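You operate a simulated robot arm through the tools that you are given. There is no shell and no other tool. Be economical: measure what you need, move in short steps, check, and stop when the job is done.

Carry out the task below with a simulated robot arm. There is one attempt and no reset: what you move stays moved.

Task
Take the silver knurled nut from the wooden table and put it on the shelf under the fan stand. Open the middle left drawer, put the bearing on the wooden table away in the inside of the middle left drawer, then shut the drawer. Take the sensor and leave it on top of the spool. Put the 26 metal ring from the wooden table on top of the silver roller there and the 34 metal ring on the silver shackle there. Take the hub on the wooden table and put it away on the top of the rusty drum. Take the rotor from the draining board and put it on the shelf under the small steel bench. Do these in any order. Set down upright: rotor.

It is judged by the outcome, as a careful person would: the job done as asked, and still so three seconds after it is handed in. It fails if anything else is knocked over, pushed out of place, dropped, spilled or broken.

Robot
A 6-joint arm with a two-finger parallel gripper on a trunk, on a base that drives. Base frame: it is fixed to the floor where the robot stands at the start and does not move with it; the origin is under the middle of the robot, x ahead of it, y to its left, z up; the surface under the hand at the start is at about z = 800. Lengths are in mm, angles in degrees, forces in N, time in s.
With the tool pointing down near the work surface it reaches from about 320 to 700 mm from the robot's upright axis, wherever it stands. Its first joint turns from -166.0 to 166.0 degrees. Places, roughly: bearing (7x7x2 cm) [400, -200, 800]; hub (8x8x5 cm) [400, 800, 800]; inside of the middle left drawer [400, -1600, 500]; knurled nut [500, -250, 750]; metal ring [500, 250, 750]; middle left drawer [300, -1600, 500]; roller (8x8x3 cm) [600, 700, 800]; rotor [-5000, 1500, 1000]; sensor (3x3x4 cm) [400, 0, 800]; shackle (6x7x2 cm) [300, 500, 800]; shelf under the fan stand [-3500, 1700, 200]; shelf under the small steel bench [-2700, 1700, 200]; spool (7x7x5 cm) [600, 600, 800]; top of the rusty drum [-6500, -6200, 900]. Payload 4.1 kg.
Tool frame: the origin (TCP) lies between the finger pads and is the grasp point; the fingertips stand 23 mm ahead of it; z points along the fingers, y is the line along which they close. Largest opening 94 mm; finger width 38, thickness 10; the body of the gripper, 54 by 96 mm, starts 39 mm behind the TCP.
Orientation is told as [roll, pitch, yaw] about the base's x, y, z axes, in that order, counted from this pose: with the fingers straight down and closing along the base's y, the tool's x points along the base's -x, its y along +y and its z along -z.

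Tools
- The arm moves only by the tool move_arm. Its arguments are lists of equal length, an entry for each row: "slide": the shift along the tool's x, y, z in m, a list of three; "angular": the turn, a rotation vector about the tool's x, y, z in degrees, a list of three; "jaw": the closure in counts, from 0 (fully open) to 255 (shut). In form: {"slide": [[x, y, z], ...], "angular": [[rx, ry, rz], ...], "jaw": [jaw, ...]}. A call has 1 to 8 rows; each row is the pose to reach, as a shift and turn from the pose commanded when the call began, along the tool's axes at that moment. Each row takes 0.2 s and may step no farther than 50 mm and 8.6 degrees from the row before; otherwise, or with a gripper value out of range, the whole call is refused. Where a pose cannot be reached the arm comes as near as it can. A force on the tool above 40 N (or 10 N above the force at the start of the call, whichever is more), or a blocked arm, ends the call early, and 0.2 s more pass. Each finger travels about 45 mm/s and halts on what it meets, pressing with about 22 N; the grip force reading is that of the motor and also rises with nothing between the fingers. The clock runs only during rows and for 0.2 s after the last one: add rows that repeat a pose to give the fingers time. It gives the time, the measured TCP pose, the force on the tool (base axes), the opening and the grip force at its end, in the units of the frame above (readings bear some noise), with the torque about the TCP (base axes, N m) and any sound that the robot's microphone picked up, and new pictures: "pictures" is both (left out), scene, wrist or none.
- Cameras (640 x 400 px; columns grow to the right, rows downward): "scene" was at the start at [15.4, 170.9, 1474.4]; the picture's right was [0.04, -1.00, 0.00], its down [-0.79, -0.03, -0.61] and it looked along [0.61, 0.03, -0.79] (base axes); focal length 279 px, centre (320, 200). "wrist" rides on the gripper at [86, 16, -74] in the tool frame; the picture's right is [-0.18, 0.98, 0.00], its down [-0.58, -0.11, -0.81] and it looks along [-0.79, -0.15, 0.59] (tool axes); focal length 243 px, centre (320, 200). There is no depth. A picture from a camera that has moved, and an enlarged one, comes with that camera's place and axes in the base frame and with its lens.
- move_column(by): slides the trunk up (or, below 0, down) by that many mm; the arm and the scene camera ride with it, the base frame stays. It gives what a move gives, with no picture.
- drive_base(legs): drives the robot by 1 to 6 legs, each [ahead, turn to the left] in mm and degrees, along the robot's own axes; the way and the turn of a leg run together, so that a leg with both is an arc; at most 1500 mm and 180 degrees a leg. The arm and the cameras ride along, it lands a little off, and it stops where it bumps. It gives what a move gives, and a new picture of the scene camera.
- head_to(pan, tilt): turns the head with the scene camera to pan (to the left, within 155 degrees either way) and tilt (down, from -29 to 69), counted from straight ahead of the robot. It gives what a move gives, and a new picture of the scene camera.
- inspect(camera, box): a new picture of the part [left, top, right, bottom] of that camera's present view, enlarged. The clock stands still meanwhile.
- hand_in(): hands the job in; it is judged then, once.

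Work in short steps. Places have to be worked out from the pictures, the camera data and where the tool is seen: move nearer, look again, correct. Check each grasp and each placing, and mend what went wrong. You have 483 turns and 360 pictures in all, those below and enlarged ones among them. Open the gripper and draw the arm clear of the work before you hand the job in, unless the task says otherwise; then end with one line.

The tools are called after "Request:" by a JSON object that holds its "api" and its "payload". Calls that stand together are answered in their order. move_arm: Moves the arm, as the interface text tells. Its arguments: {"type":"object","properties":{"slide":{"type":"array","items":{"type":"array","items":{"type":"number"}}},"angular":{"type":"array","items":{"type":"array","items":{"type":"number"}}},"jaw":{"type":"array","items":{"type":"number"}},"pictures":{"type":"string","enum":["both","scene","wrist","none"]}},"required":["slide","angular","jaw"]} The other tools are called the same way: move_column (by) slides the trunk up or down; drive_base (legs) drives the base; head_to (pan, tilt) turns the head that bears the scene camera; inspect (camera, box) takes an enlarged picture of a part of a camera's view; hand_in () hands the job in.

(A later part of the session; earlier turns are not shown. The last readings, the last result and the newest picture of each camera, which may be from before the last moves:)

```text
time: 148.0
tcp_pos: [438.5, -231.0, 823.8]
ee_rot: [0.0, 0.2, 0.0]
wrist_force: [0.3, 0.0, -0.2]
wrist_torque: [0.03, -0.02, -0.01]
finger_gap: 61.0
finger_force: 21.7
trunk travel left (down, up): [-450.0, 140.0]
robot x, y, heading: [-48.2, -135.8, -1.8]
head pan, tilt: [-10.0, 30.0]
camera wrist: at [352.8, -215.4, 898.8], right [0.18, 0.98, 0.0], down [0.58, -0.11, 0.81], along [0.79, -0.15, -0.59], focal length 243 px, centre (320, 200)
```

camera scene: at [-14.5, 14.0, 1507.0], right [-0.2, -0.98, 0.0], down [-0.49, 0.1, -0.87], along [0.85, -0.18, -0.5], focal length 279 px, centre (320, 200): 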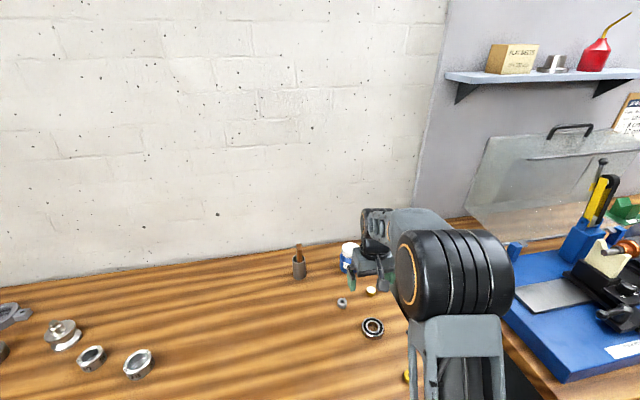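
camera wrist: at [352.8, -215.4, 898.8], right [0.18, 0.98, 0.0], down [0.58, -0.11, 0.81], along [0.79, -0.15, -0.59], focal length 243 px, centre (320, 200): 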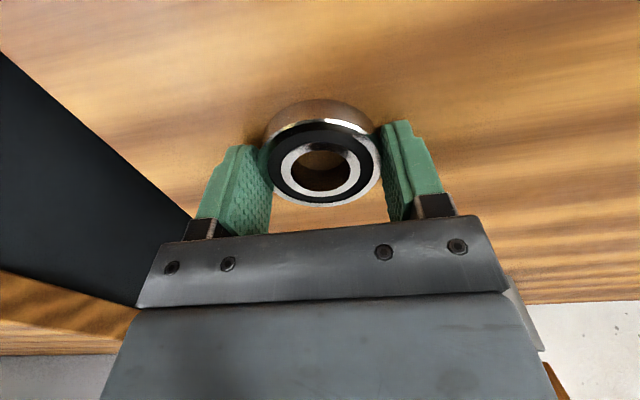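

The bearing is gripped (61 mm). I lift it slowly and carry it to the drawer.

Request:
{"api": "move_arm", "payload": {"slide": [[0, 0, -0.012], [0, 0, -0.03], [0, 0, -0.05], [0, 0, -0.075], [0, 0, -0.1], [0, 0, -0.125], [0.01, 0, -0.15]], "angular": [[0, 0, 0], [0, 0, 0], [0, 0, 0], [0, 0, 0], [0, 0, 0], [0, 0, 0], [0, 0, 0]], "jaw": [255, 255, 255, 255, 255, 255, 255], "pictures": "wrist"}}

Request:
{"api": "drive_base", "payload": {"legs": [[-690, 0], [0, -88.2], [1447, 0], [0, 90]]}}

```text
time: 149.6
tcp_pos: [427.0, -230.9, 976.5]
ee_rot: [-0.1, 0.1, 0.0]
wrist_force: [0.6, -0.3, -1.7]
wrist_torque: [0.03, 0.01, 0.01]
finger_gap: 61.1
finger_force: 21.9
trunk travel left (down, up): [-450.0, 140.0]
robot x, y, heading: [-49.7, -136.7, -1.5]
head pan, tilt: [-10.0, 30.0]
camera wrist: at [342.9, -216.3, 1050.6], right [0.18, 0.98, 0.0], down [0.58, -0.11, 0.81], along [0.79, -0.15, -0.59], focal length 243 px, centre (320, 200)
```

wrist: 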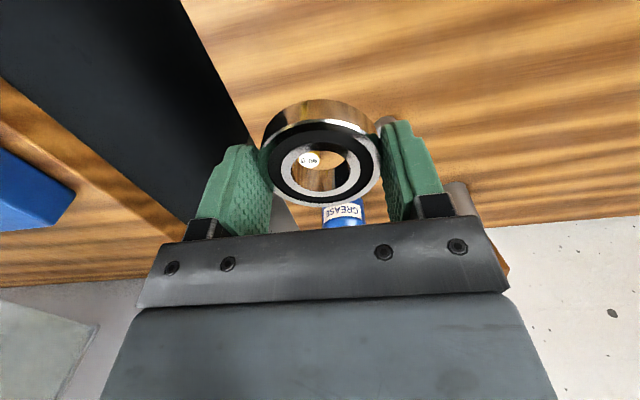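

```text
time: 167.8
tcp_pos: [-277.9, -1637.9, 976.1]
ee_rot: [-0.1, 0.1, 2.0]
wrist_force: [-0.8, 0.0, -1.2]
wrist_torque: [0.01, 0.05, 0.0]
finger_gap: 60.5
finger_force: 21.8
trunk travel left (down, up): [-450.0, 140.0]
robot x, y, heading: [-759.6, -1559.0, 0.4]
head pan, tilt: [-10.0, 30.0]
camera scene: at [-729.3, -1407.7, 1507.0], right [-0.17, -0.99, 0.0], down [-0.49, 0.08, -0.87], along [0.85, -0.15, -0.5], focal length 279 px, centre (320, 200)
```

scene: 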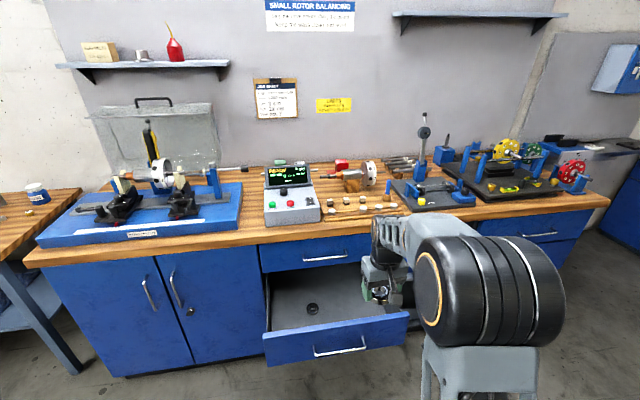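

The bearing is held. I zoom on the open drawer to see its contents and extents.

Request:
{"api": "inspect", "payload": {"camera": "scene", "box": [240, 230, 430, 370]}}

```text
2.86 times, centred on (335, 300) of scene
camera zoom: at [-729.3, -1407.7, 1507.0], right [-0.17, -0.99, 0.0], down [-0.49, 0.08, -0.87], along [0.85, -0.15, -0.5], focal length 797 px, centre (277, -86)
```

zoom: 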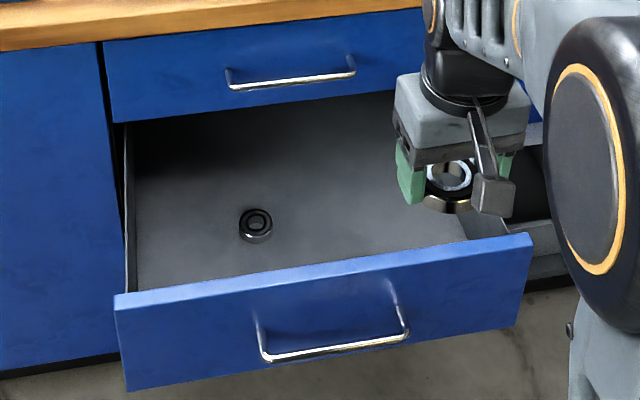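

The drawer holds a small ring near (49, -1517). I'll set the bearing at about (10, -1640), so I drive up and extend over the drawer.

Request:
{"api": "drive_base", "payload": {"legs": [[190, 0]]}}

Request:
{"api": "move_arm", "payload": {"slide": [[-0.035, 0, 0], [-0.07, 0, 0], [-0.1, 0, 0]], "angular": [[0, 0, 0.7], [0, 0, 1.4], [0, 0, 2]], "jaw": [255, 255, 255], "pictures": "none"}}

Request:
{"api": "move_column", "payload": {"by": -200}}

Request:
{"api": "head_to", "payload": {"pan": -15, "tilt": 45}}

Request:
{"api": "inspect", "payload": {"camera": "wrist", "box": [0, 0, 640, 400]}}

```text
time: 169.4
tcp_pos: [-87.5, -1635.3, 975.5]
ee_rot: [0.0, 0.2, 2.2]
wrist_force: [0.2, -0.3, -1.5]
wrist_torque: [-0.01, -0.03, -0.01]
finger_gap: 60.5
finger_force: 22.0
trunk travel left (down, up): [-450.0, 140.0]
robot x, y, heading: [-566.9, -1561.0, 0.4]
head pan, tilt: [-10.0, 30.0]
camera scene: at [-538.7, -1406.4, 1507.0], right [-0.17, -0.99, 0.0], down [-0.49, 0.08, -0.87], along [0.85, -0.14, -0.5], focal length 279 px, centre (320, 200)
```

scene: 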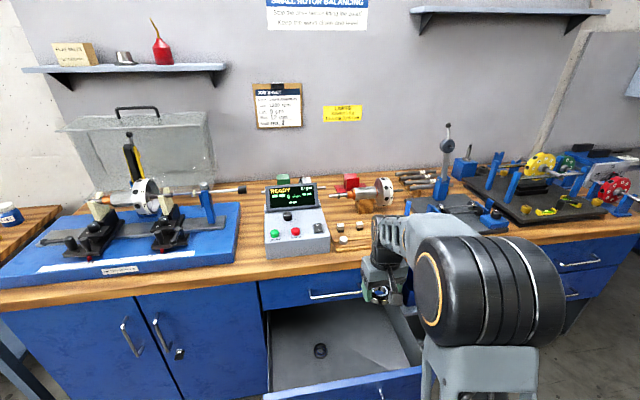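

```text
time: 170.2
tcp_pos: [11.4, -1631.3, 974.2]
ee_rot: [0.0, 0.3, 0.2]
wrist_force: [0.3, -0.3, -2.6]
wrist_torque: [-0.01, 0.0, 0.04]
finger_gap: 60.7
finger_force: 22.2
trunk travel left (down, up): [-450.0, 140.0]
robot x, y, heading: [-565.4, -1560.2, 0.5]
head pan, tilt: [-10.0, 30.0]
```

```text
time: 172.3
tcp_pos: [12.3, -1630.7, 774.9]
ee_rot: [0.0, 0.2, 0.2]
wrist_force: [-0.5, 0.8, -1.8]
wrist_torque: [0.03, 0.02, -0.01]
finger_gap: 60.4
finger_force: 21.7
trunk travel left (down, up): [-250.0, 340.0]
robot x, y, heading: [-569.7, -1561.8, 0.5]
head pan, tilt: [-10.0, 30.0]
```

```text
time: 173.1
tcp_pos: [11.4, -1630.6, 775.5]
ee_rot: [0.1, 0.1, 0.1]
wrist_force: [-1.1, 0.1, -1.4]
wrist_torque: [-0.01, -0.01, 0.01]
finger_gap: 60.8
finger_force: 22.8
trunk travel left (down, up): [-250.0, 340.0]
robot x, y, heading: [-568.5, -1561.0, 0.6]
head pan, tilt: [-15.0, 45.0]
camera scene: at [-549.3, -1411.8, 1284.4], right [-0.25, -0.97, 0.0], down [-0.68, 0.18, -0.71], along [0.68, -0.18, -0.71], focal length 279 px, centre (320, 200)
```

scene: 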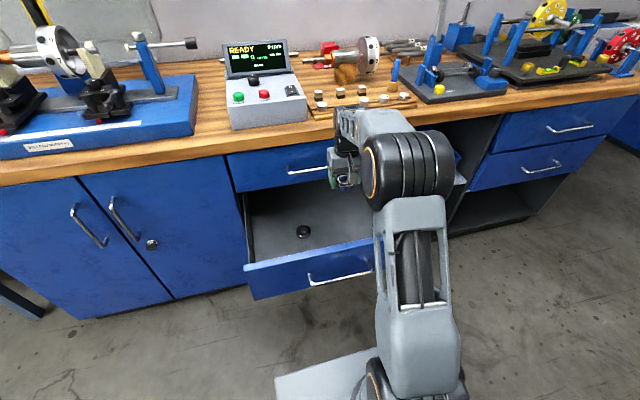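

```text
1.00 times, centred on (320, 200) of wrist (not enlarged: the box is as wide or as high as the picture)
camera zoom: at [-73.2, -1615.7, 849.9], right [0.18, 0.98, 0.0], down [0.58, -0.11, 0.81], along [0.79, -0.15, -0.59], focal length 243 px, centre (320, 200)
```

zoom: 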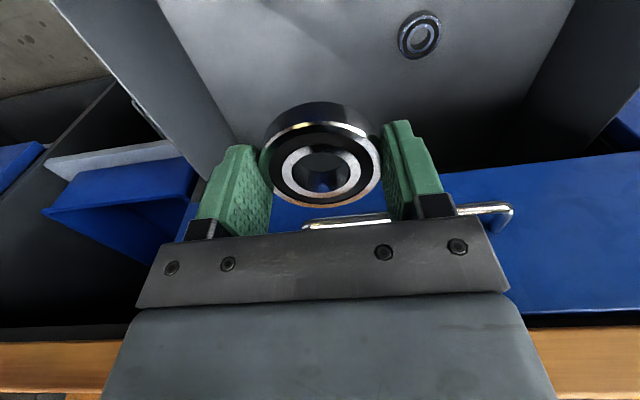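

The drawer interior is visible beneath and clear. I lower further in two steps, watching force.

Request:
{"api": "move_column", "payload": {"by": -170}}

Request:
{"api": "inspect", "payload": {"camera": "wrist", "box": [0, 0, 640, 400]}}

Request:
{"api": "inspect", "payload": {"camera": "scene", "box": [0, 0, 640, 400]}}

```text
time: 175.0
tcp_pos: [12.2, -1630.9, 606.3]
ee_rot: [0.0, 0.1, 0.2]
wrist_force: [0.0, 0.4, -1.6]
wrist_torque: [0.03, -0.01, 0.0]
finger_gap: 60.7
finger_force: 22.0
trunk travel left (down, up): [-80.0, 510.0]
robot x, y, heading: [-565.9, -1555.9, 0.6]
head pan, tilt: [-15.0, 45.0]
```

```text
1.00 times, centred on (320, 200) of wrist (not enlarged: the box is as wide or as high as the picture)
camera zoom: at [-73.2, -1615.7, 680.0], right [0.18, 0.98, 0.0], down [0.58, -0.11, 0.81], along [0.79, -0.15, -0.59], focal length 243 px, centre (320, 200)
```

zoom: 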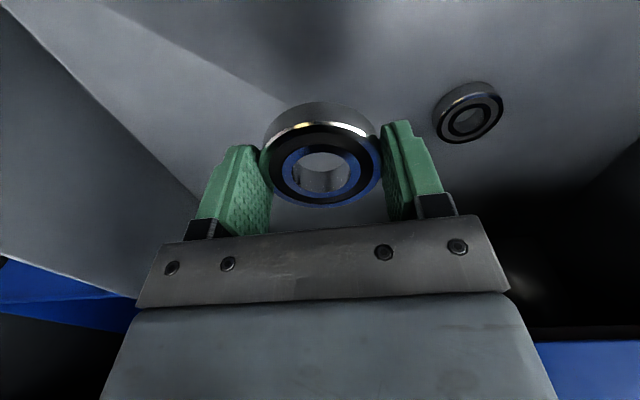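

```text
1.00 times, centred on (320, 200) of scene (not enlarged: the box is as wide or as high as the picture)
camera zoom: at [-549.4, -1411.8, 1114.4], right [-0.25, -0.97, 0.0], down [-0.68, 0.18, -0.71], along [0.68, -0.18, -0.71], focal length 279 px, centre (320, 200)
```

zoom: 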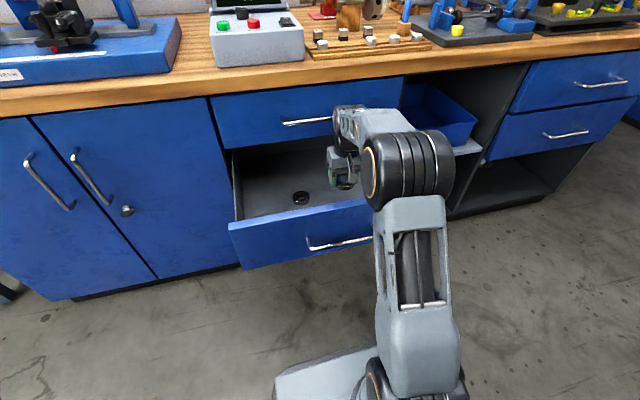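

The drawer floor is at about z=485. I lower the trunk 70 more, then creep down with the arm.

Request:
{"api": "move_column", "payload": {"by": -65}}

Request:
{"api": "move_arm", "payload": {"slide": [[0, 0, 0.003], [0, 0, 0.006], [0, 0, 0.009], [0, 0, 0.012], [0, 0, 0.015], [0, 0, 0.018], [0, 0, 0.021], [0, 0, 0.024]], "angular": [[0, 0, 0], [0, 0, 0], [0, 0, 0], [0, 0, 0], [0, 0, 0], [0, 0, 0], [0, 0, 0], [0, 0, 0]], "jaw": [255, 255, 255, 255, 255, 255, 255, 255], "pictures": "wrist"}}

```text
time: 176.1
tcp_pos: [11.8, -1631.3, 541.3]
ee_rot: [0.0, 0.1, 0.3]
wrist_force: [0.5, -0.1, -2.2]
wrist_torque: [-0.01, 0.0, 0.01]
finger_gap: 60.7
finger_force: 21.9
trunk travel left (down, up): [-15.0, 575.0]
robot x, y, heading: [-565.5, -1557.9, 0.5]
head pan, tilt: [-15.0, 45.0]
```

```text
time: 177.9
tcp_pos: [11.4, -1630.0, 516.1]
ee_rot: [0.0, 0.1, 0.1]
wrist_force: [-1.0, 0.2, -2.1]
wrist_torque: [0.0, 0.04, 0.0]
finger_gap: 60.8
finger_force: 21.5
trunk travel left (down, up): [-15.0, 575.0]
robot x, y, heading: [-567.1, -1559.8, 0.4]
head pan, tilt: [-15.0, 45.0]
camera wrist: at [-73.0, -1616.0, 590.9], right [0.18, 0.98, 0.0], down [0.58, -0.11, 0.81], along [0.79, -0.15, -0.59], focal length 243 px, centre (320, 200)
```

wrist: 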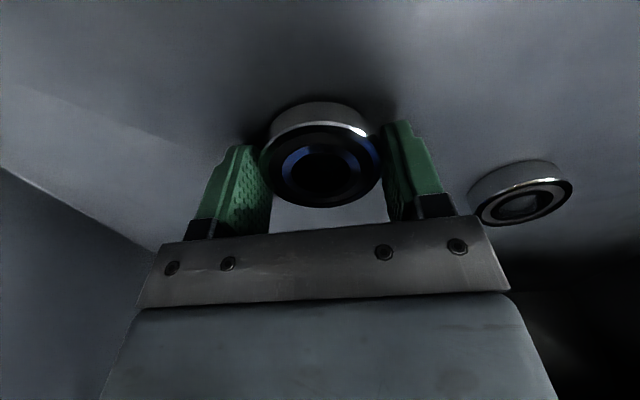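

Almost at the floor, so I keep creeping.

Request:
{"api": "move_arm", "payload": {"slide": [[0, 0, 0.002], [0, 0, 0.004], [0, 0, 0.006], [0, 0, 0.008]], "angular": [[0, 0, 0], [0, 0, 0], [0, 0, 0], [0, 0, 0]], "jaw": [255, 255, 255, 255], "pictures": "none"}}

```text
time: 178.9
tcp_pos: [12.7, -1632.9, 511.1]
ee_rot: [0.0, -0.1, 0.2]
wrist_force: [-1.6, -2.9, 14.1]
wrist_torque: [-0.02, 0.27, 0.11]
finger_gap: 60.6
finger_force: 22.1
trunk travel left (down, up): [-15.0, 575.0]
robot x, y, heading: [-568.2, -1559.6, 0.3]
head pan, tilt: [-15.0, 45.0]
```

Contact with the floor. I release and rise.

Request:
{"api": "move_arm", "payload": {"slide": [[0, 0, -0.002], [0, 0, -0.002], [0, 0, -0.002], [0, 0, -0.03], [0, 0, -0.06], [0, 0, -0.1]], "angular": [[0, 0, 0], [0, 0, 0], [0, 0, 0], [0, 0, 0], [0, 0, 0], [0, 0, 0]], "jaw": [255, 40, 20, 20, 20, 20], "pictures": "wrist"}}

Request:
{"api": "move_column", "payload": {"by": 400}}

```text
time: 180.3
tcp_pos: [14.6, -1630.3, 609.3]
ee_rot: [-0.1, 0.2, 0.2]
wrist_force: [-0.3, -0.2, -0.8]
wrist_torque: [0.01, 0.02, -0.01]
finger_gap: 86.6
finger_force: 0.0
trunk travel left (down, up): [-15.0, 575.0]
robot x, y, heading: [-563.9, -1558.3, 0.8]
head pan, tilt: [-15.0, 45.0]
camera wrist: at [-71.4, -1614.7, 684.1], right [0.18, 0.98, 0.0], down [0.58, -0.11, 0.8], along [0.79, -0.15, -0.59], focal length 243 px, centre (320, 200)
```

wrist: 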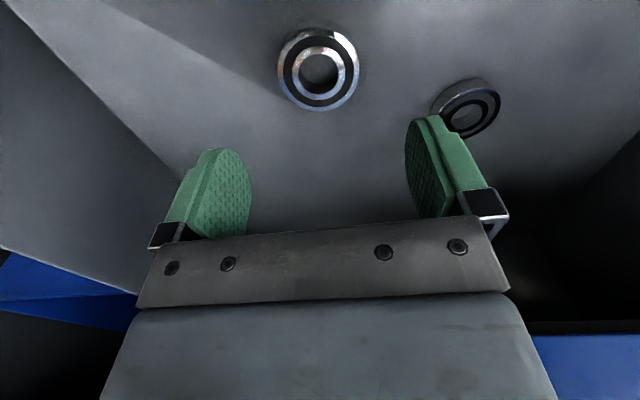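

```text
time: 184.1
tcp_pos: [14.4, -1629.8, 1009.0]
ee_rot: [0.0, 0.1, 0.2]
wrist_force: [-0.5, 0.1, -0.4]
wrist_torque: [0.0, 0.03, -0.02]
finger_gap: 86.8
finger_force: 0.0
trunk travel left (down, up): [-415.0, 175.0]
robot x, y, heading: [-570.2, -1560.1, 0.5]
head pan, tilt: [-15.0, 45.0]
```

The bearing lies flat in the drawer. I back off (shifting 50 mm left) and turn the gripper horizontal again to push the drawer shut.

Request:
{"api": "drive_base", "payload": {"legs": [[0, -10], [-290, 0], [0, 9.5]]}}

Request:
{"api": "move_arm", "payload": {"slide": [[0, 0, 0], [0, 0, 0], [0, 0, 0], [0, 0, 0], [0, 0, 0], [0, 0, 0], [0, 0, 0], [0, 0, 0]], "angular": [[-4.9, -4.9, 4.9], [-9.8, -9.8, 9.8], [-14.7, -14.7, 14.7], [-19.6, -19.6, 19.6], [-24.5, -24.5, 24.5], [-29.4, -29.4, 29.4], [-34.3, -34.3, 34.3], [-39.2, -39.2, 39.2]], "jaw": [255, 255, 255, 255, 255, 255, 255, 255], "pictures": "none"}}

Request:
{"api": "move_arm", "payload": {"slide": [[0, 0, 0], [0, 0, 0], [0, 0, 0], [0, 0, 0], [0, 0, 0], [0, 0, 0], [0, 0, 0]], "angular": [[-4.3, -4.3, 4.3], [-8.6, -8.6, 8.6], [-12.9, -12.9, 12.9], [-17.2, -17.2, 17.2], [-21.5, -21.5, 21.5], [-25.8, -25.8, 25.8], [-30.1, -30.1, 30.1]], "jaw": [255, 255, 255, 255, 255, 255, 255], "pictures": "none"}}

```text
time: 187.4
tcp_pos: [-270.3, -1589.3, 1010.0]
ee_rot: [0.0, 0.0, -0.4]
wrist_force: [1.3, -0.1, 0.1]
wrist_torque: [-0.03, 0.0, 0.02]
finger_gap: 86.7
finger_force: 0.1
trunk travel left (down, up): [-415.0, 175.0]
robot x, y, heading: [-850.4, -1509.8, -0.2]
head pan, tilt: [-15.0, 45.0]
camera scene: at [-832.0, -1363.4, 1449.4], right [-0.26, -0.96, 0.0], down [-0.68, 0.19, -0.71], along [0.68, -0.19, -0.71], focal length 279 px, centre (320, 200)
```

scene: 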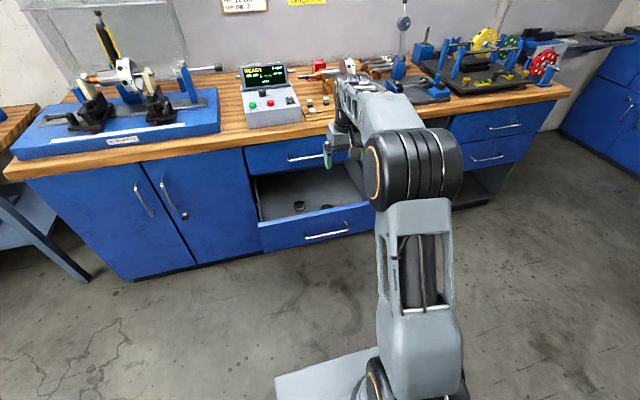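

```text
time: 189.2
tcp_pos: [-271.6, -1588.4, 1009.2]
ee_rot: [51.8, -19.1, -52.4]
wrist_force: [-0.2, 0.2, 0.8]
wrist_torque: [-0.03, 0.01, -0.03]
finger_gap: 0.2
finger_force: 22.1
trunk travel left (down, up): [-415.0, 175.0]
robot x, y, heading: [-851.3, -1508.7, -0.5]
head pan, tilt: [-15.0, 45.0]
```

```text
time: 190.8
tcp_pos: [-273.0, -1594.1, 1010.0]
ee_rot: [89.9, 0.0, -90.2]
wrist_force: [0.7, 0.0, 0.2]
wrist_torque: [0.03, 0.03, -0.02]
finger_gap: 0.0
finger_force: 22.2
out of reach, approached as far as the arm can: row 7
trunk travel left (down, up): [-415.0, 175.0]
robot x, y, heading: [-848.5, -1514.5, -0.5]
head pan, tilt: [-15.0, 45.0]
```

The fist points at the drawer front. I lower the trunk, which puts it at about z = 612, above the handle.

Request:
{"api": "move_column", "payload": {"by": -398}}

Request:
{"api": "drive_base", "payload": {"legs": [[90, 0]]}}

Request:
{"api": "inspect", "payload": {"camera": "wrist", "box": [0, 0, 640, 400]}}

```text
time: 194.7
tcp_pos: [-271.6, -1593.4, 612.1]
ee_rot: [89.9, -0.1, -90.1]
wrist_force: [-0.2, 0.5, -0.2]
wrist_torque: [0.04, 0.0, 0.01]
finger_gap: 0.1
finger_force: 21.8
trunk travel left (down, up): [-17.0, 573.0]
robot x, y, heading: [-849.6, -1507.7, 0.0]
head pan, tilt: [-15.0, 45.0]
```

```text
time: 195.8
tcp_pos: [-182.5, -1594.4, 611.7]
ee_rot: [89.9, 0.0, -90.2]
wrist_force: [1.3, -0.2, 0.0]
wrist_torque: [0.01, -0.01, -0.02]
finger_gap: 0.0
finger_force: 21.7
trunk travel left (down, up): [-17.0, 573.0]
robot x, y, heading: [-759.3, -1514.6, -0.5]
head pan, tilt: [-15.0, 45.0]
camera scene: at [-742.1, -1364.0, 1051.4], right [-0.26, -0.96, 0.0], down [-0.68, 0.19, -0.71], along [0.68, -0.19, -0.71], focal length 279 px, centre (320, 200)
```

scene: 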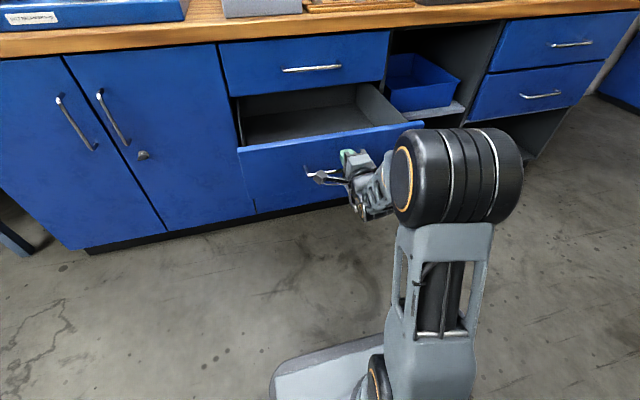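

```text
1.00 times, centred on (320, 200) of wrist (not enlarged: the box is as wide or as high as the picture)
camera zoom: at [-255.4, -1507.6, 628.5], right [0.0, -0.18, 0.98], down [-0.81, -0.58, -0.11], along [0.59, -0.79, -0.15], focal length 243 px, centre (320, 200)
```

zoom: 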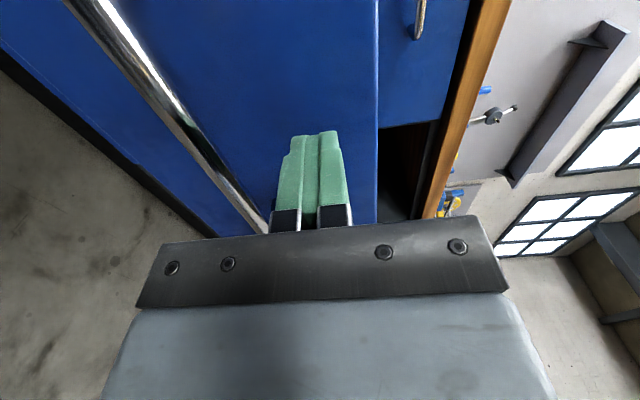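

The fist faces the drawer front between handle and top edge. I push by driving forward.

Request:
{"api": "drive_base", "payload": {"legs": [[150, 0]]}}

```text
time: 197.1
tcp_pos: [-30.7, -1594.2, 613.1]
ee_rot: [89.8, 0.0, -90.0]
wrist_force: [0.7, -1.0, 0.1]
wrist_torque: [0.04, 0.01, 0.01]
finger_gap: 0.0
finger_force: 22.2
trunk travel left (down, up): [-17.0, 573.0]
robot x, y, heading: [-610.6, -1513.0, -0.2]
head pan, tilt: [-15.0, 45.0]
camera scene: at [-591.9, -1364.5, 1051.4], right [-0.26, -0.97, 0.0], down [-0.68, 0.18, -0.71], along [0.68, -0.18, -0.71], focal length 279 px, centre (320, 200)
```

scene: 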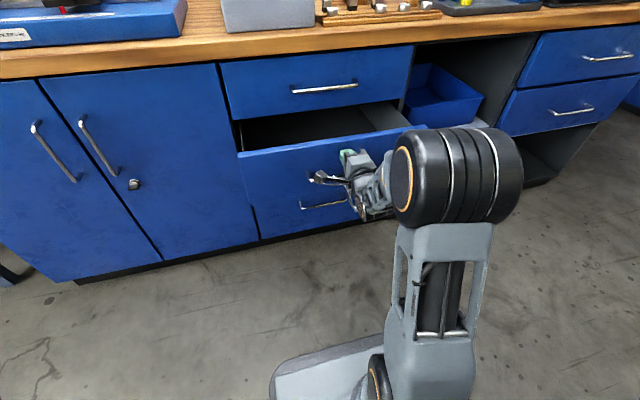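

It closes smoothly. I drive 140 mm more.

Request:
{"api": "drive_base", "payload": {"legs": [[140, 0]]}}

Request:
{"api": "inspect", "payload": {"camera": "wrist", "box": [0, 0, 640, 400]}}

```text
time: 198.5
tcp_pos: [109.5, -1595.2, 612.1]
ee_rot: [89.8, -0.1, -90.2]
wrist_force: [0.0, 0.8, 0.4]
wrist_torque: [0.02, 0.01, 0.0]
finger_gap: 0.1
finger_force: 22.2
trunk travel left (down, up): [-17.0, 573.0]
robot x, y, heading: [-472.4, -1510.5, -0.4]
head pan, tilt: [-15.0, 45.0]
camera scene: at [-450.9, -1365.0, 1051.4], right [-0.26, -0.96, 0.0], down [-0.68, 0.19, -0.71], along [0.68, -0.19, -0.71], focal length 279 px, centre (320, 200)
```

scene: 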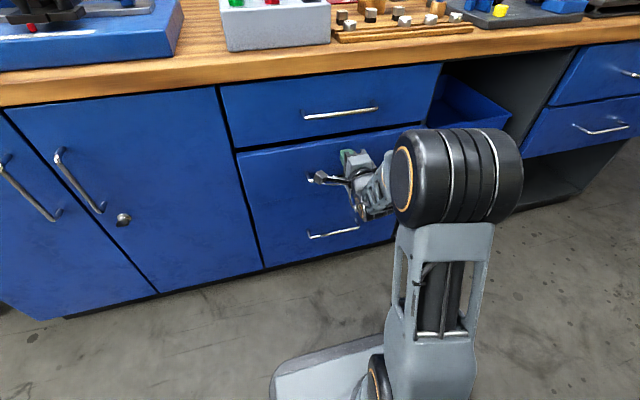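

```text
1.00 times, centred on (320, 200) of wrist (not enlarged: the box is as wide or as high as the picture)
camera zoom: at [35.5, -1509.2, 628.4], right [0.0, -0.18, 0.98], down [-0.81, -0.58, -0.11], along [0.59, -0.79, -0.15], focal length 243 px, centre (320, 200)
```

zoom: 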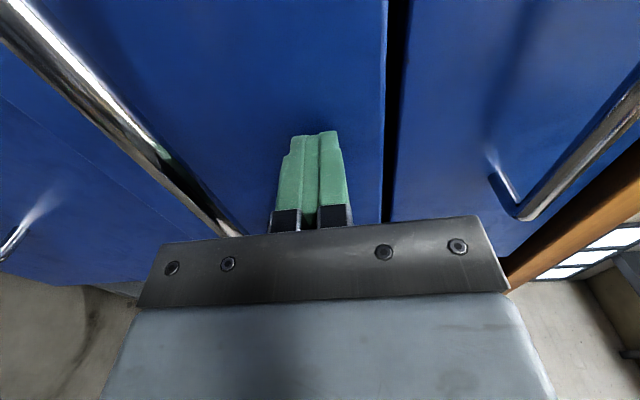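

Nearly closed. I push the last bit with the arm until it resists.

Request:
{"api": "move_arm", "payload": {"slide": [[0, 0, 0.006], [0, 0, 0.012], [0, 0, 0.018], [0, 0, 0.024], [0, 0, 0.03], [0, 0, 0.036]], "angular": [[0, 0, 0], [0, 0, 0], [0, 0, 0], [0, 0, 0], [0, 0, 0], [0, 0, 0]], "jaw": [255, 255, 255, 255, 255, 255], "pictures": "wrist"}}

```text
time: 199.7
tcp_pos: [133.9, -1596.4, 611.6]
ee_rot: [89.8, 0.0, -89.8]
wrist_force: [-20.9, 2.4, 8.4]
wrist_torque: [0.06, -0.22, 0.14]
finger_gap: 0.1
finger_force: 22.0
trunk travel left (down, up): [-17.0, 573.0]
robot x, y, heading: [-474.7, -1513.4, -0.3]
head pan, tilt: [-15.0, 45.0]
stopped in row 6: the force on the tool passed its limit at 54 N (the readings are from after the stop); the commanded pose is now the measured one
camera wrist: at [60.0, -1510.7, 628.4], right [0.0, -0.18, 0.98], down [-0.8, -0.58, -0.11], along [0.59, -0.79, -0.15], focal length 243 px, centre (320, 200)
```

wrist: 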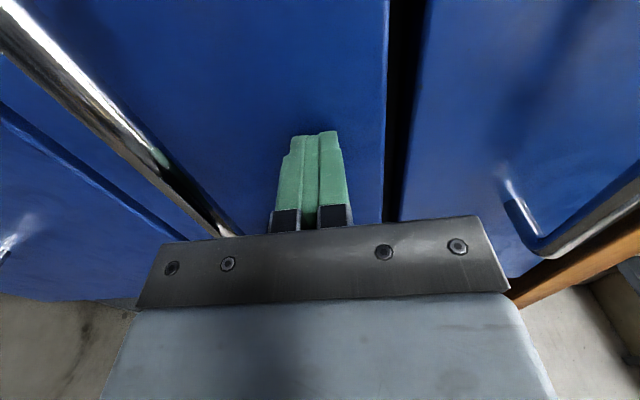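

Resisted at tip x≈157, where it should be shut. I retreat and look.

Request:
{"api": "move_arm", "payload": {"slide": [[0, 0, -0.03], [0, 0, -0.06]], "angular": [[0, 0, 0], [0, 0, 0]], "jaw": [255, 255], "pictures": "none"}}

Request:
{"api": "drive_base", "payload": {"legs": [[-300, 0]]}}

Request:
{"api": "move_column", "payload": {"by": 398}}

Request:
{"api": "inspect", "payload": {"camera": "scene", "box": [180, 100, 460, 300]}}

```text
time: 200.3
tcp_pos: [74.9, -1597.2, 610.5]
ee_rot: [89.4, 0.0, -89.8]
wrist_force: [-0.1, -0.4, -0.4]
wrist_torque: [0.01, 0.0, 0.03]
finger_gap: 0.0
finger_force: 22.1
trunk travel left (down, up): [-17.0, 573.0]
robot x, y, heading: [-467.2, -1510.1, -0.1]
head pan, tilt: [-15.0, 45.0]
```

```text
time: 202.3
tcp_pos: [-228.0, -1594.3, 611.0]
ee_rot: [89.5, 0.0, -89.9]
wrist_force: [0.0, -0.4, 0.6]
wrist_torque: [0.02, 0.01, 0.04]
finger_gap: 0.2
finger_force: 21.8
trunk travel left (down, up): [-17.0, 573.0]
robot x, y, heading: [-773.0, -1508.5, -0.4]
head pan, tilt: [-15.0, 45.0]
camera scene: at [-753.9, -1363.4, 1051.4], right [-0.26, -0.96, 0.0], down [-0.68, 0.19, -0.71], along [0.68, -0.19, -0.71], focal length 279 px, centre (320, 200)
```

scene: 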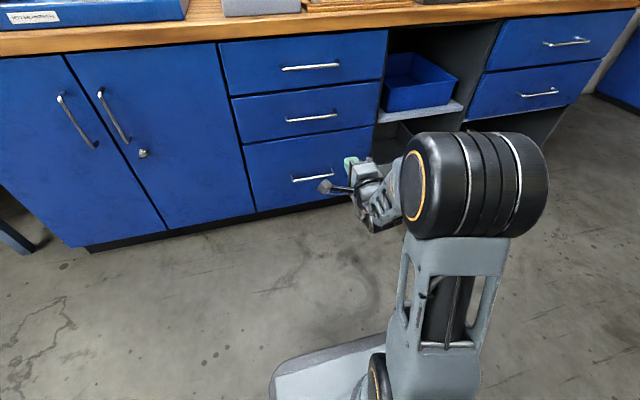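

```text
time: 206.2
tcp_pos: [-228.2, -1593.7, 1008.6]
ee_rot: [89.5, 0.0, -89.9]
wrist_force: [-0.8, -0.2, 0.4]
wrist_torque: [-0.01, 0.0, 0.0]
finger_gap: 0.0
finger_force: 22.2
trunk travel left (down, up): [-415.0, 175.0]
robot x, y, heading: [-774.6, -1510.9, -0.0]
head pan, tilt: [-15.0, 45.0]
```

```text
2.00 times, centred on (320, 200) of scene
camera zoom: at [-753.9, -1363.4, 1449.3], right [-0.26, -0.96, 0.0], down [-0.68, 0.19, -0.71], along [0.68, -0.19, -0.71], focal length 558 px, centre (320, 200)
```

zoom: 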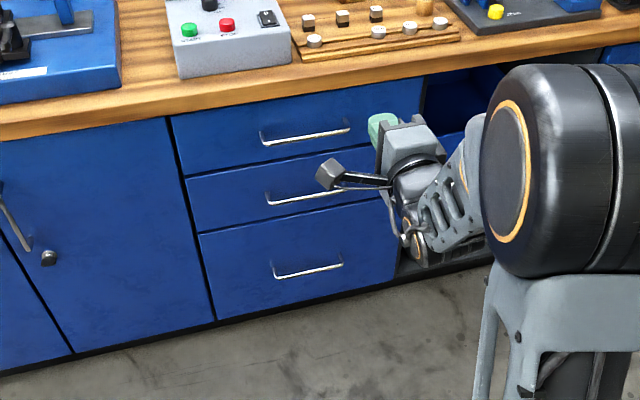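

The drawer is shut flush. I turn the tool down again and return for the knurled nut.

Request:
{"api": "move_arm", "payload": {"slide": [[0, 0, 0], [0, 0, 0], [0, 0, 0], [0, 0, 0], [0, 0, 0], [0, 0, 0], [0, 0, 0], [0, 0, 0]], "angular": [[4.9, 4.9, -4.9], [9.8, 9.8, -9.8], [14.7, 14.7, -14.7], [19.6, 19.6, -19.6], [24.5, 24.5, -24.5], [29.4, 29.4, -29.4], [34.3, 34.3, -34.3], [39.2, 39.2, -39.2]], "jaw": [0, 0, 0, 0, 0, 0, 0, 0], "pictures": "none"}}

Request:
{"api": "move_arm", "payload": {"slide": [[0, 0, 0], [0, 0, 0], [0, 0, 0], [0, 0, 0], [0, 0, 0], [0, 0, 0], [0, 0, 0]], "angular": [[4.3, 4.3, -4.3], [8.6, 8.6, -8.6], [12.9, 12.9, -12.9], [17.2, 17.2, -17.2], [21.5, 21.5, -21.5], [25.8, 25.8, -25.8], [30.1, 30.1, -30.1]], "jaw": [0, 0, 0, 0, 0, 0, 0], "pictures": "none"}}

Request:
{"api": "drive_base", "payload": {"legs": [[0, 90], [1400, 0], [0, -90], [700, 0]]}}

Request:
{"api": "inspect", "payload": {"camera": "wrist", "box": [0, 0, 640, 400]}}

```text
time: 207.9
tcp_pos: [-228.4, -1595.6, 1009.7]
ee_rot: [37.8, -18.7, -37.8]
wrist_force: [-0.1, -0.4, -0.4]
wrist_torque: [-0.01, 0.0, -0.02]
finger_gap: 94.0
finger_force: 0.0
trunk travel left (down, up): [-415.0, 175.0]
robot x, y, heading: [-772.0, -1509.7, -0.3]
head pan, tilt: [-15.0, 45.0]
```

```text
time: 209.6
tcp_pos: [-227.4, -1594.9, 1009.2]
ee_rot: [0.0, 0.6, 0.2]
wrist_force: [0.0, -0.8, 0.6]
wrist_torque: [0.01, -0.03, 0.01]
finger_gap: 94.3
finger_force: 0.2
trunk travel left (down, up): [-415.0, 175.0]
robot x, y, heading: [-771.9, -1508.4, -0.5]
head pan, tilt: [-15.0, 45.0]
```

```text
time: 227.6
tcp_pos: [512.2, -270.9, 1008.6]
ee_rot: [-0.1, 0.6, -3.6]
wrist_force: [0.0, 0.3, -0.7]
wrist_torque: [-0.03, 0.04, -0.01]
finger_gap: 94.0
finger_force: 0.1
trunk travel left (down, up): [-415.0, 175.0]
robot x, y, heading: [-25.9, -151.2, -3.8]
head pan, tilt: [-15.0, 45.0]
camera scene: at [2.2, -6.1, 1449.4], right [-0.32, -0.95, 0.0], down [-0.67, 0.23, -0.71], along [0.67, -0.23, -0.71], focal length 279 px, centre (320, 200)
```

scene: 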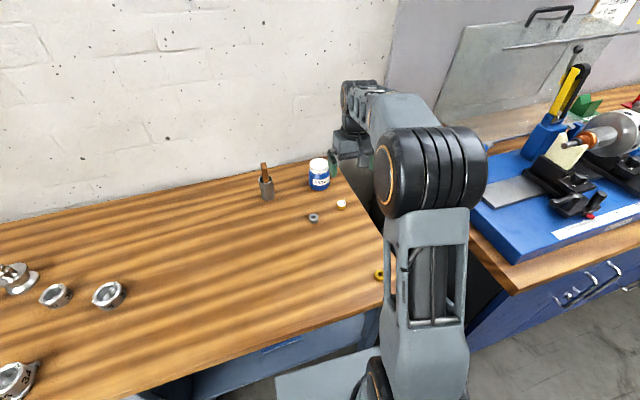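

```text
1.00 times, centred on (320, 200) of wrist (not enlarged: the box is as wide or as high as the picture)
camera zoom: at [428.7, -249.7, 1084.5], right [0.24, 0.97, 0.0], down [0.58, -0.14, 0.8], along [0.78, -0.2, -0.6], focal length 243 px, centre (320, 200)
```

zoom: 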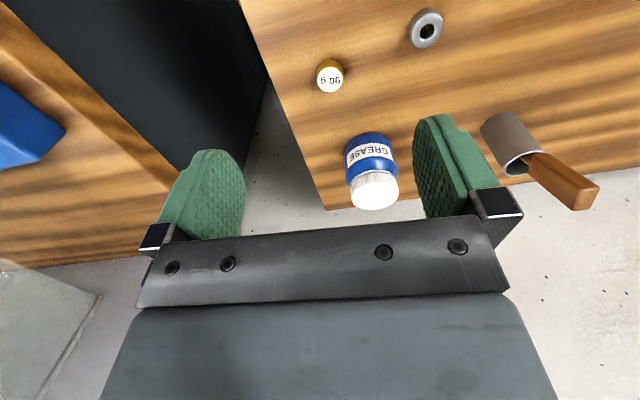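

The silver nut is at about (540, -174). I move over it.

Request:
{"api": "move_arm", "payload": {"slide": [[-0.008, 0.032, 0.03], [-0.015, 0.064, 0.06], [-0.022, 0.0966, 0.09]], "angular": [[0, -0.2, -1.2], [0, -0.4, -2.4], [0, -0.6, -3.6]], "jaw": [0, 0, 0], "pictures": "wrist"}}

Request:
{"api": "inspect", "payload": {"camera": "wrist", "box": [220, 20, 420, 145]}}

```text
time: 228.4
tcp_pos: [537.3, -174.8, 917.0]
ee_rot: [-0.1, -0.1, 0.2]
wrist_force: [-1.2, 0.6, 0.3]
wrist_torque: [0.01, -0.01, -0.02]
finger_gap: 94.0
finger_force: 0.0
trunk travel left (down, up): [-415.0, 175.0]
robot x, y, heading: [-27.0, -150.6, -3.9]
head pan, tilt: [-15.0, 45.0]
camera wrist: at [452.8, -159.6, 991.7], right [0.18, 0.98, 0.0], down [0.58, -0.11, 0.81], along [0.79, -0.15, -0.59], focal length 243 px, centre (320, 200)
```

wrist: 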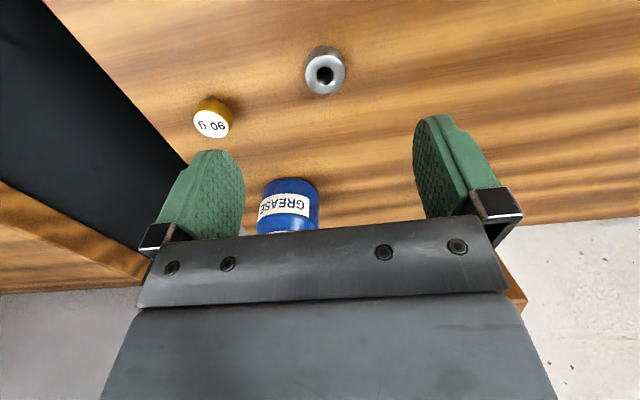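

```text
3.20 times, centred on (320, 82) of wrist
camera zoom: at [452.8, -159.6, 991.7], right [0.18, 0.98, 0.0], down [0.58, -0.11, 0.81], along [0.79, -0.15, -0.59], focal length 776 px, centre (320, 576)
```

zoom: 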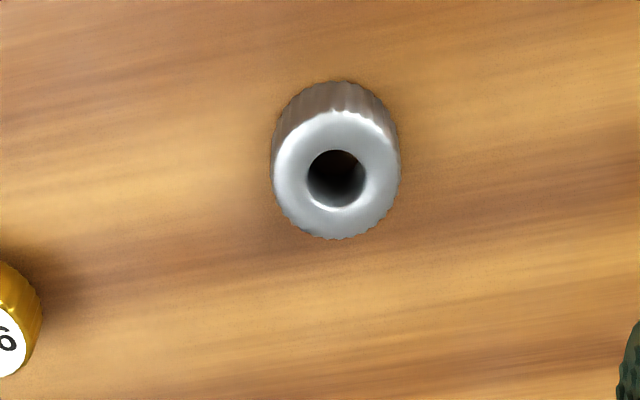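

Knurling is confirmed; the nut is at (538, -172). I descend and grip.

Request:
{"api": "move_arm", "payload": {"slide": [[0, 0.003, 0.035], [0, 0.003, 0.07], [0, 0.003, 0.0915], [0, 0.003, 0.0915], [0, 0.003, 0.0915], [0, 0.003, 0.0915], [0, 0.003, 0.0915], [0, 0.003, 0.0915]], "angular": [[0, 0, 0], [0, 0, 0], [0, 0, 0], [0, 0, 0], [0, 0, 0], [0, 0, 0], [0, 0, 0], [0, 0, 0]], "jaw": [0, 0, 0, 255, 255, 255, 255, 255], "pictures": "wrist"}}

Request:
{"api": "move_arm", "payload": {"slide": [[0, 0, -0.012], [0, 0, -0.03], [0, 0, -0.05], [0.01, 0, -0.075], [0.03, 0, -0.1], [0.05, 0, -0.125], [0.07, 0, -0.15], [0.1, 0, -0.175]], "angular": [[0, 0, 0], [0, 0, 0], [0, 0, 0], [0, 0, 0], [0, 0, 0], [0, 0, 0], [0, 0, 0], [0, 0, 0]], "jaw": [255, 255, 255, 255, 255, 255, 255, 255], "pictures": "wrist"}}

```text
time: 230.2
tcp_pos: [539.1, -172.2, 826.5]
ee_rot: [0.0, -0.2, 0.1]
wrist_force: [-0.6, -0.6, -0.3]
wrist_torque: [-0.01, -0.02, -0.02]
finger_gap: 29.0
finger_force: 22.3
trunk travel left (down, up): [-415.0, 175.0]
robot x, y, heading: [-25.6, -151.6, -3.8]
head pan, tilt: [-15.0, 45.0]
camera wrist: at [453.2, -157.6, 900.6], right [0.18, 0.98, 0.0], down [0.58, -0.11, 0.81], along [0.79, -0.15, -0.59], focal length 243 px, centre (320, 200)
```

wrist: 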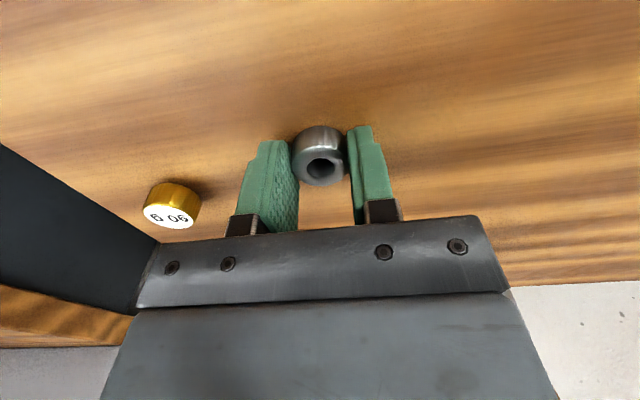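

```text
time: 232.0
tcp_pos: [439.3, -171.1, 1003.0]
ee_rot: [-0.1, 0.1, 0.0]
wrist_force: [-0.2, 0.3, -1.1]
wrist_torque: [0.0, 0.02, 0.02]
finger_gap: 28.9
finger_force: 21.9
trunk travel left (down, up): [-415.0, 175.0]
robot x, y, heading: [-27.3, -153.0, -3.8]
head pan, tilt: [-15.0, 45.0]
camera wrist: at [353.2, -156.6, 1076.5], right [0.18, 0.98, 0.0], down [0.58, -0.11, 0.81], along [0.79, -0.15, -0.59], focal length 243 px, centre (320, 200)
```

wrist: 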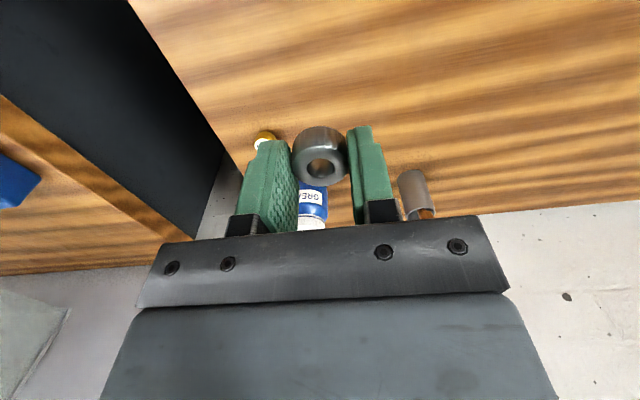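

The nut is held. I drive out into the aisle toward the fan stand and look ahead.

Request:
{"api": "drive_base", "payload": {"legs": [[-620, 0], [0, 94], [800, 0], [0, 90]]}}

Request:
{"api": "head_to", "payload": {"pan": 0, "tilt": 15}}

Request:
{"api": "head_to", "payload": {"pan": -50, "tilt": 25}}

```text
time: 247.2
tcp_pos: [-1106.1, 679.9, 1001.7]
ee_rot: [0.0, -0.1, -174.7]
wrist_force: [0.1, -0.2, -0.6]
wrist_torque: [0.03, 0.0, 0.01]
finger_gap: 29.2
finger_force: 21.6
trunk travel left (down, up): [-415.0, 175.0]
robot x, y, heading: [-642.6, 700.8, -178.5]
head pan, tilt: [-15.0, 45.0]
camera scene: at [-655.9, 557.4, 1449.4], right [0.24, 0.97, 0.0], down [0.69, -0.17, -0.71], along [-0.69, 0.17, -0.71], focal length 279 px, centre (320, 200)
```

scene: 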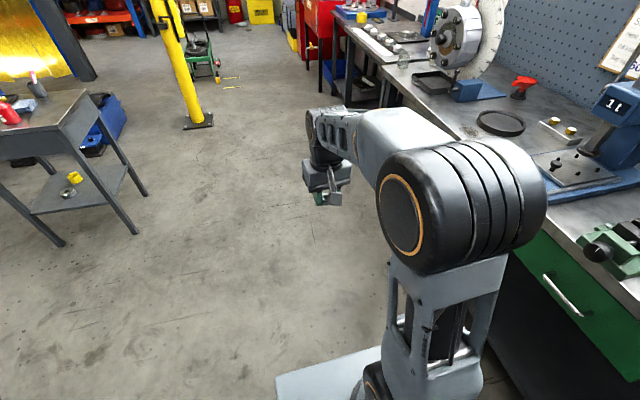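

```text
time: 248.1
tcp_pos: [-1107.0, 681.4, 1002.2]
ee_rot: [0.0, -0.1, -174.7]
wrist_force: [0.1, 0.0, -1.0]
wrist_torque: [0.01, 0.0, 0.0]
finger_gap: 29.2
finger_force: 21.8
trunk travel left (down, up): [-415.0, 175.0]
robot x, y, heading: [-640.7, 702.0, -178.5]
head pan, tilt: [0.0, 15.0]
camera scene: at [-670.3, 536.1, 1496.1], right [-0.02, 1.0, 0.0], down [0.26, 0.01, -0.97], along [-0.97, -0.02, -0.26], focal length 279 px, centre (320, 200)
```

scene: 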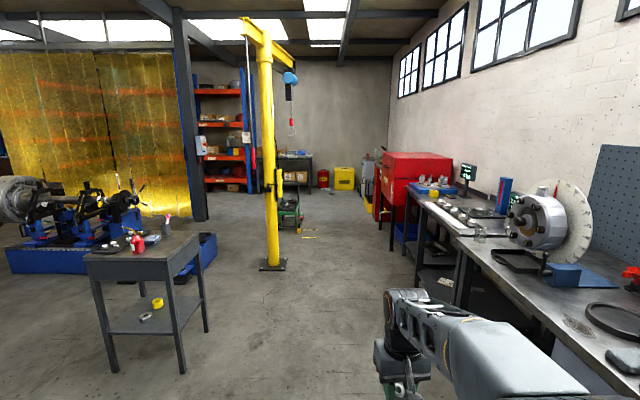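

```text
time: 249.3
tcp_pos: [-1107.0, 680.1, 1002.3]
ee_rot: [0.0, 0.0, -174.6]
wrist_force: [-0.2, 0.3, -2.0]
wrist_torque: [0.0, 0.01, -0.01]
finger_gap: 28.9
finger_force: 22.1
trunk travel left (down, up): [-415.0, 175.0]
robot x, y, heading: [-638.5, 696.1, -178.8]
head pan, tilt: [-50.0, 25.0]
camera scene: at [-637.7, 607.4, 1480.0], right [0.75, 0.66, 0.0], down [0.28, -0.32, -0.91], along [-0.6, 0.68, -0.42], focal length 279 px, centre (320, 200)
```

scene: 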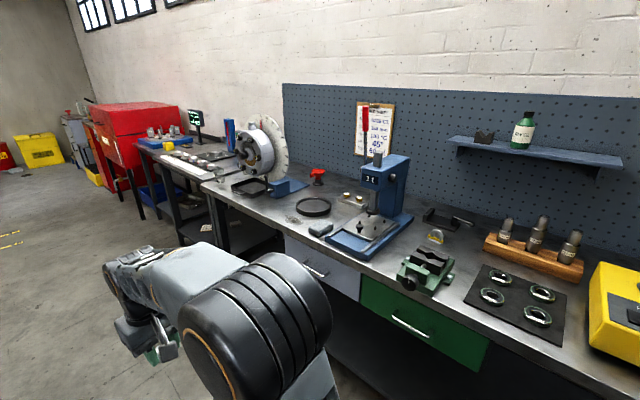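

The benches run along the right wall. I drive on along the aisle and look at the stands.

Request:
{"api": "drive_base", "payload": {"legs": [[1500, -1.5], [300, 0]]}}

Request:
{"api": "head_to", "payload": {"pan": -60, "tilt": 25}}

```text
time: 258.4
tcp_pos: [-2919.6, 684.2, 1002.2]
ee_rot: [0.0, -0.1, -175.9]
wrist_force: [0.6, -1.2, 0.0]
wrist_torque: [0.0, -0.02, -0.01]
finger_gap: 29.4
finger_force: 22.2
trunk travel left (down, up): [-415.0, 175.0]
robot x, y, heading: [-2455.8, 690.9, 180.1]
head pan, tilt: [-50.0, 25.0]
camera scene: at [-2452.0, 601.1, 1480.0], right [0.77, 0.64, 0.0], down [0.27, -0.32, -0.91], along [-0.58, 0.69, -0.42], focal length 279 px, centre (320, 200)
```

scene: 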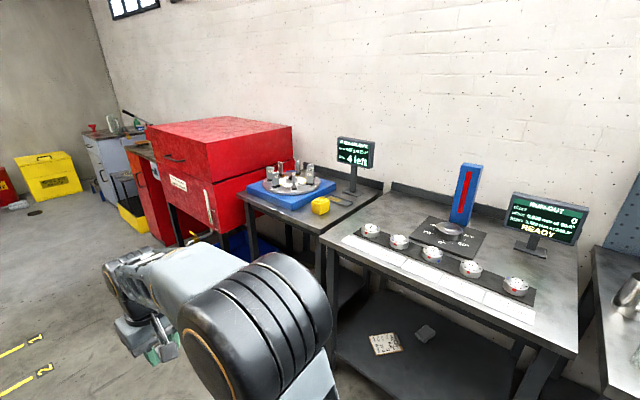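

```text
time: 259.1
tcp_pos: [-2920.2, 684.7, 1002.9]
ee_rot: [-0.1, -0.1, -176.0]
wrist_force: [-0.4, 0.5, -0.9]
wrist_torque: [0.02, 0.0, 0.0]
finger_gap: 29.1
finger_force: 21.8
trunk travel left (down, up): [-415.0, 175.0]
robot x, y, heading: [-2452.9, 694.3, 180.1]
head pan, tilt: [-60.0, 25.0]
camera scene: at [-2438.8, 610.3, 1480.0], right [0.87, 0.5, 0.0], down [0.21, -0.37, -0.91], along [-0.45, 0.78, -0.42], focal length 279 px, centre (320, 200)
```

scene: 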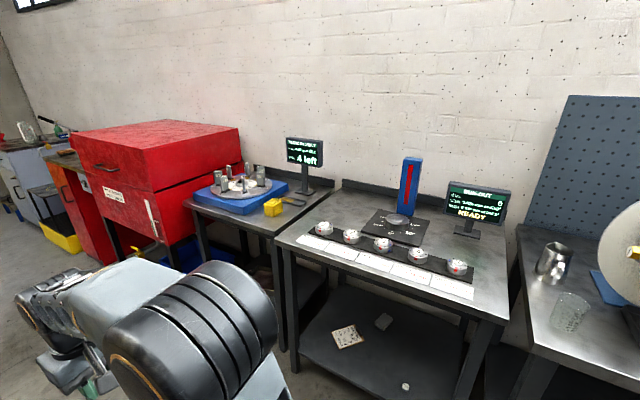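

The bench with the "4 left" display at x≈-3320 is the fan stand, and the "runout" bench at x≈-2700 is the small steel bench. I drive in front of the fan stand.

Request:
{"api": "drive_base", "payload": {"legs": [[865, 0], [0, -90]]}}

Request:
{"api": "head_to", "payload": {"pan": 0, "tilt": 40}}

```text
time: 267.5
tcp_pos: [-3324.4, 1156.2, 1001.8]
ee_rot: [-0.1, -0.1, 94.5]
wrist_force: [-0.4, 0.1, -1.9]
wrist_torque: [0.02, 0.01, -0.01]
finger_gap: 29.1
finger_force: 22.0
trunk travel left (down, up): [-415.0, 175.0]
robot x, y, heading: [-3310.1, 691.3, 90.1]
head pan, tilt: [-60.0, 25.0]
camera scene: at [-3395.8, 678.1, 1480.0], right [0.5, -0.86, 0.0], down [-0.36, -0.21, -0.91], along [0.78, 0.46, -0.42], focal length 279 px, centre (320, 200)
```

scene: 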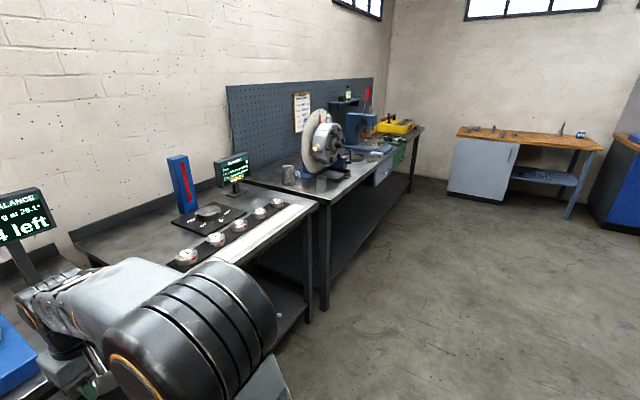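

```text
time: 268.8
tcp_pos: [-3323.3, 1157.6, 1002.0]
ee_rot: [0.1, -0.2, 94.4]
wrist_force: [0.0, 0.8, -0.7]
wrist_torque: [0.01, -0.02, -0.04]
finger_gap: 29.1
finger_force: 22.3
trunk travel left (down, up): [-415.0, 175.0]
robot x, y, heading: [-3311.0, 688.6, 90.2]
head pan, tilt: [0.0, 40.0]
camera scene: at [-3475.8, 716.6, 1456.6], right [1.0, 0.0, 0.0], down [0.0, -0.64, -0.77], along [0.0, 0.77, -0.64], focal length 279 px, centre (320, 200)
```

scene: 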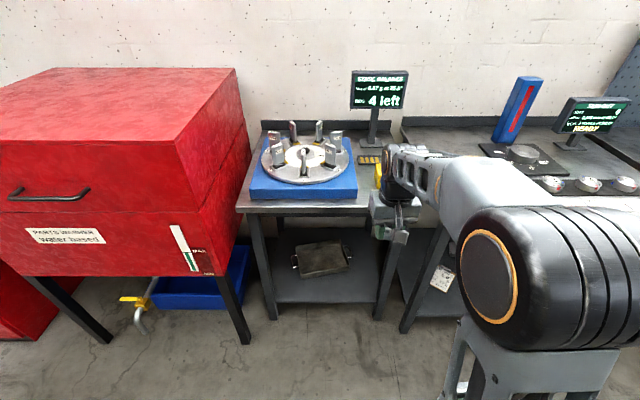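

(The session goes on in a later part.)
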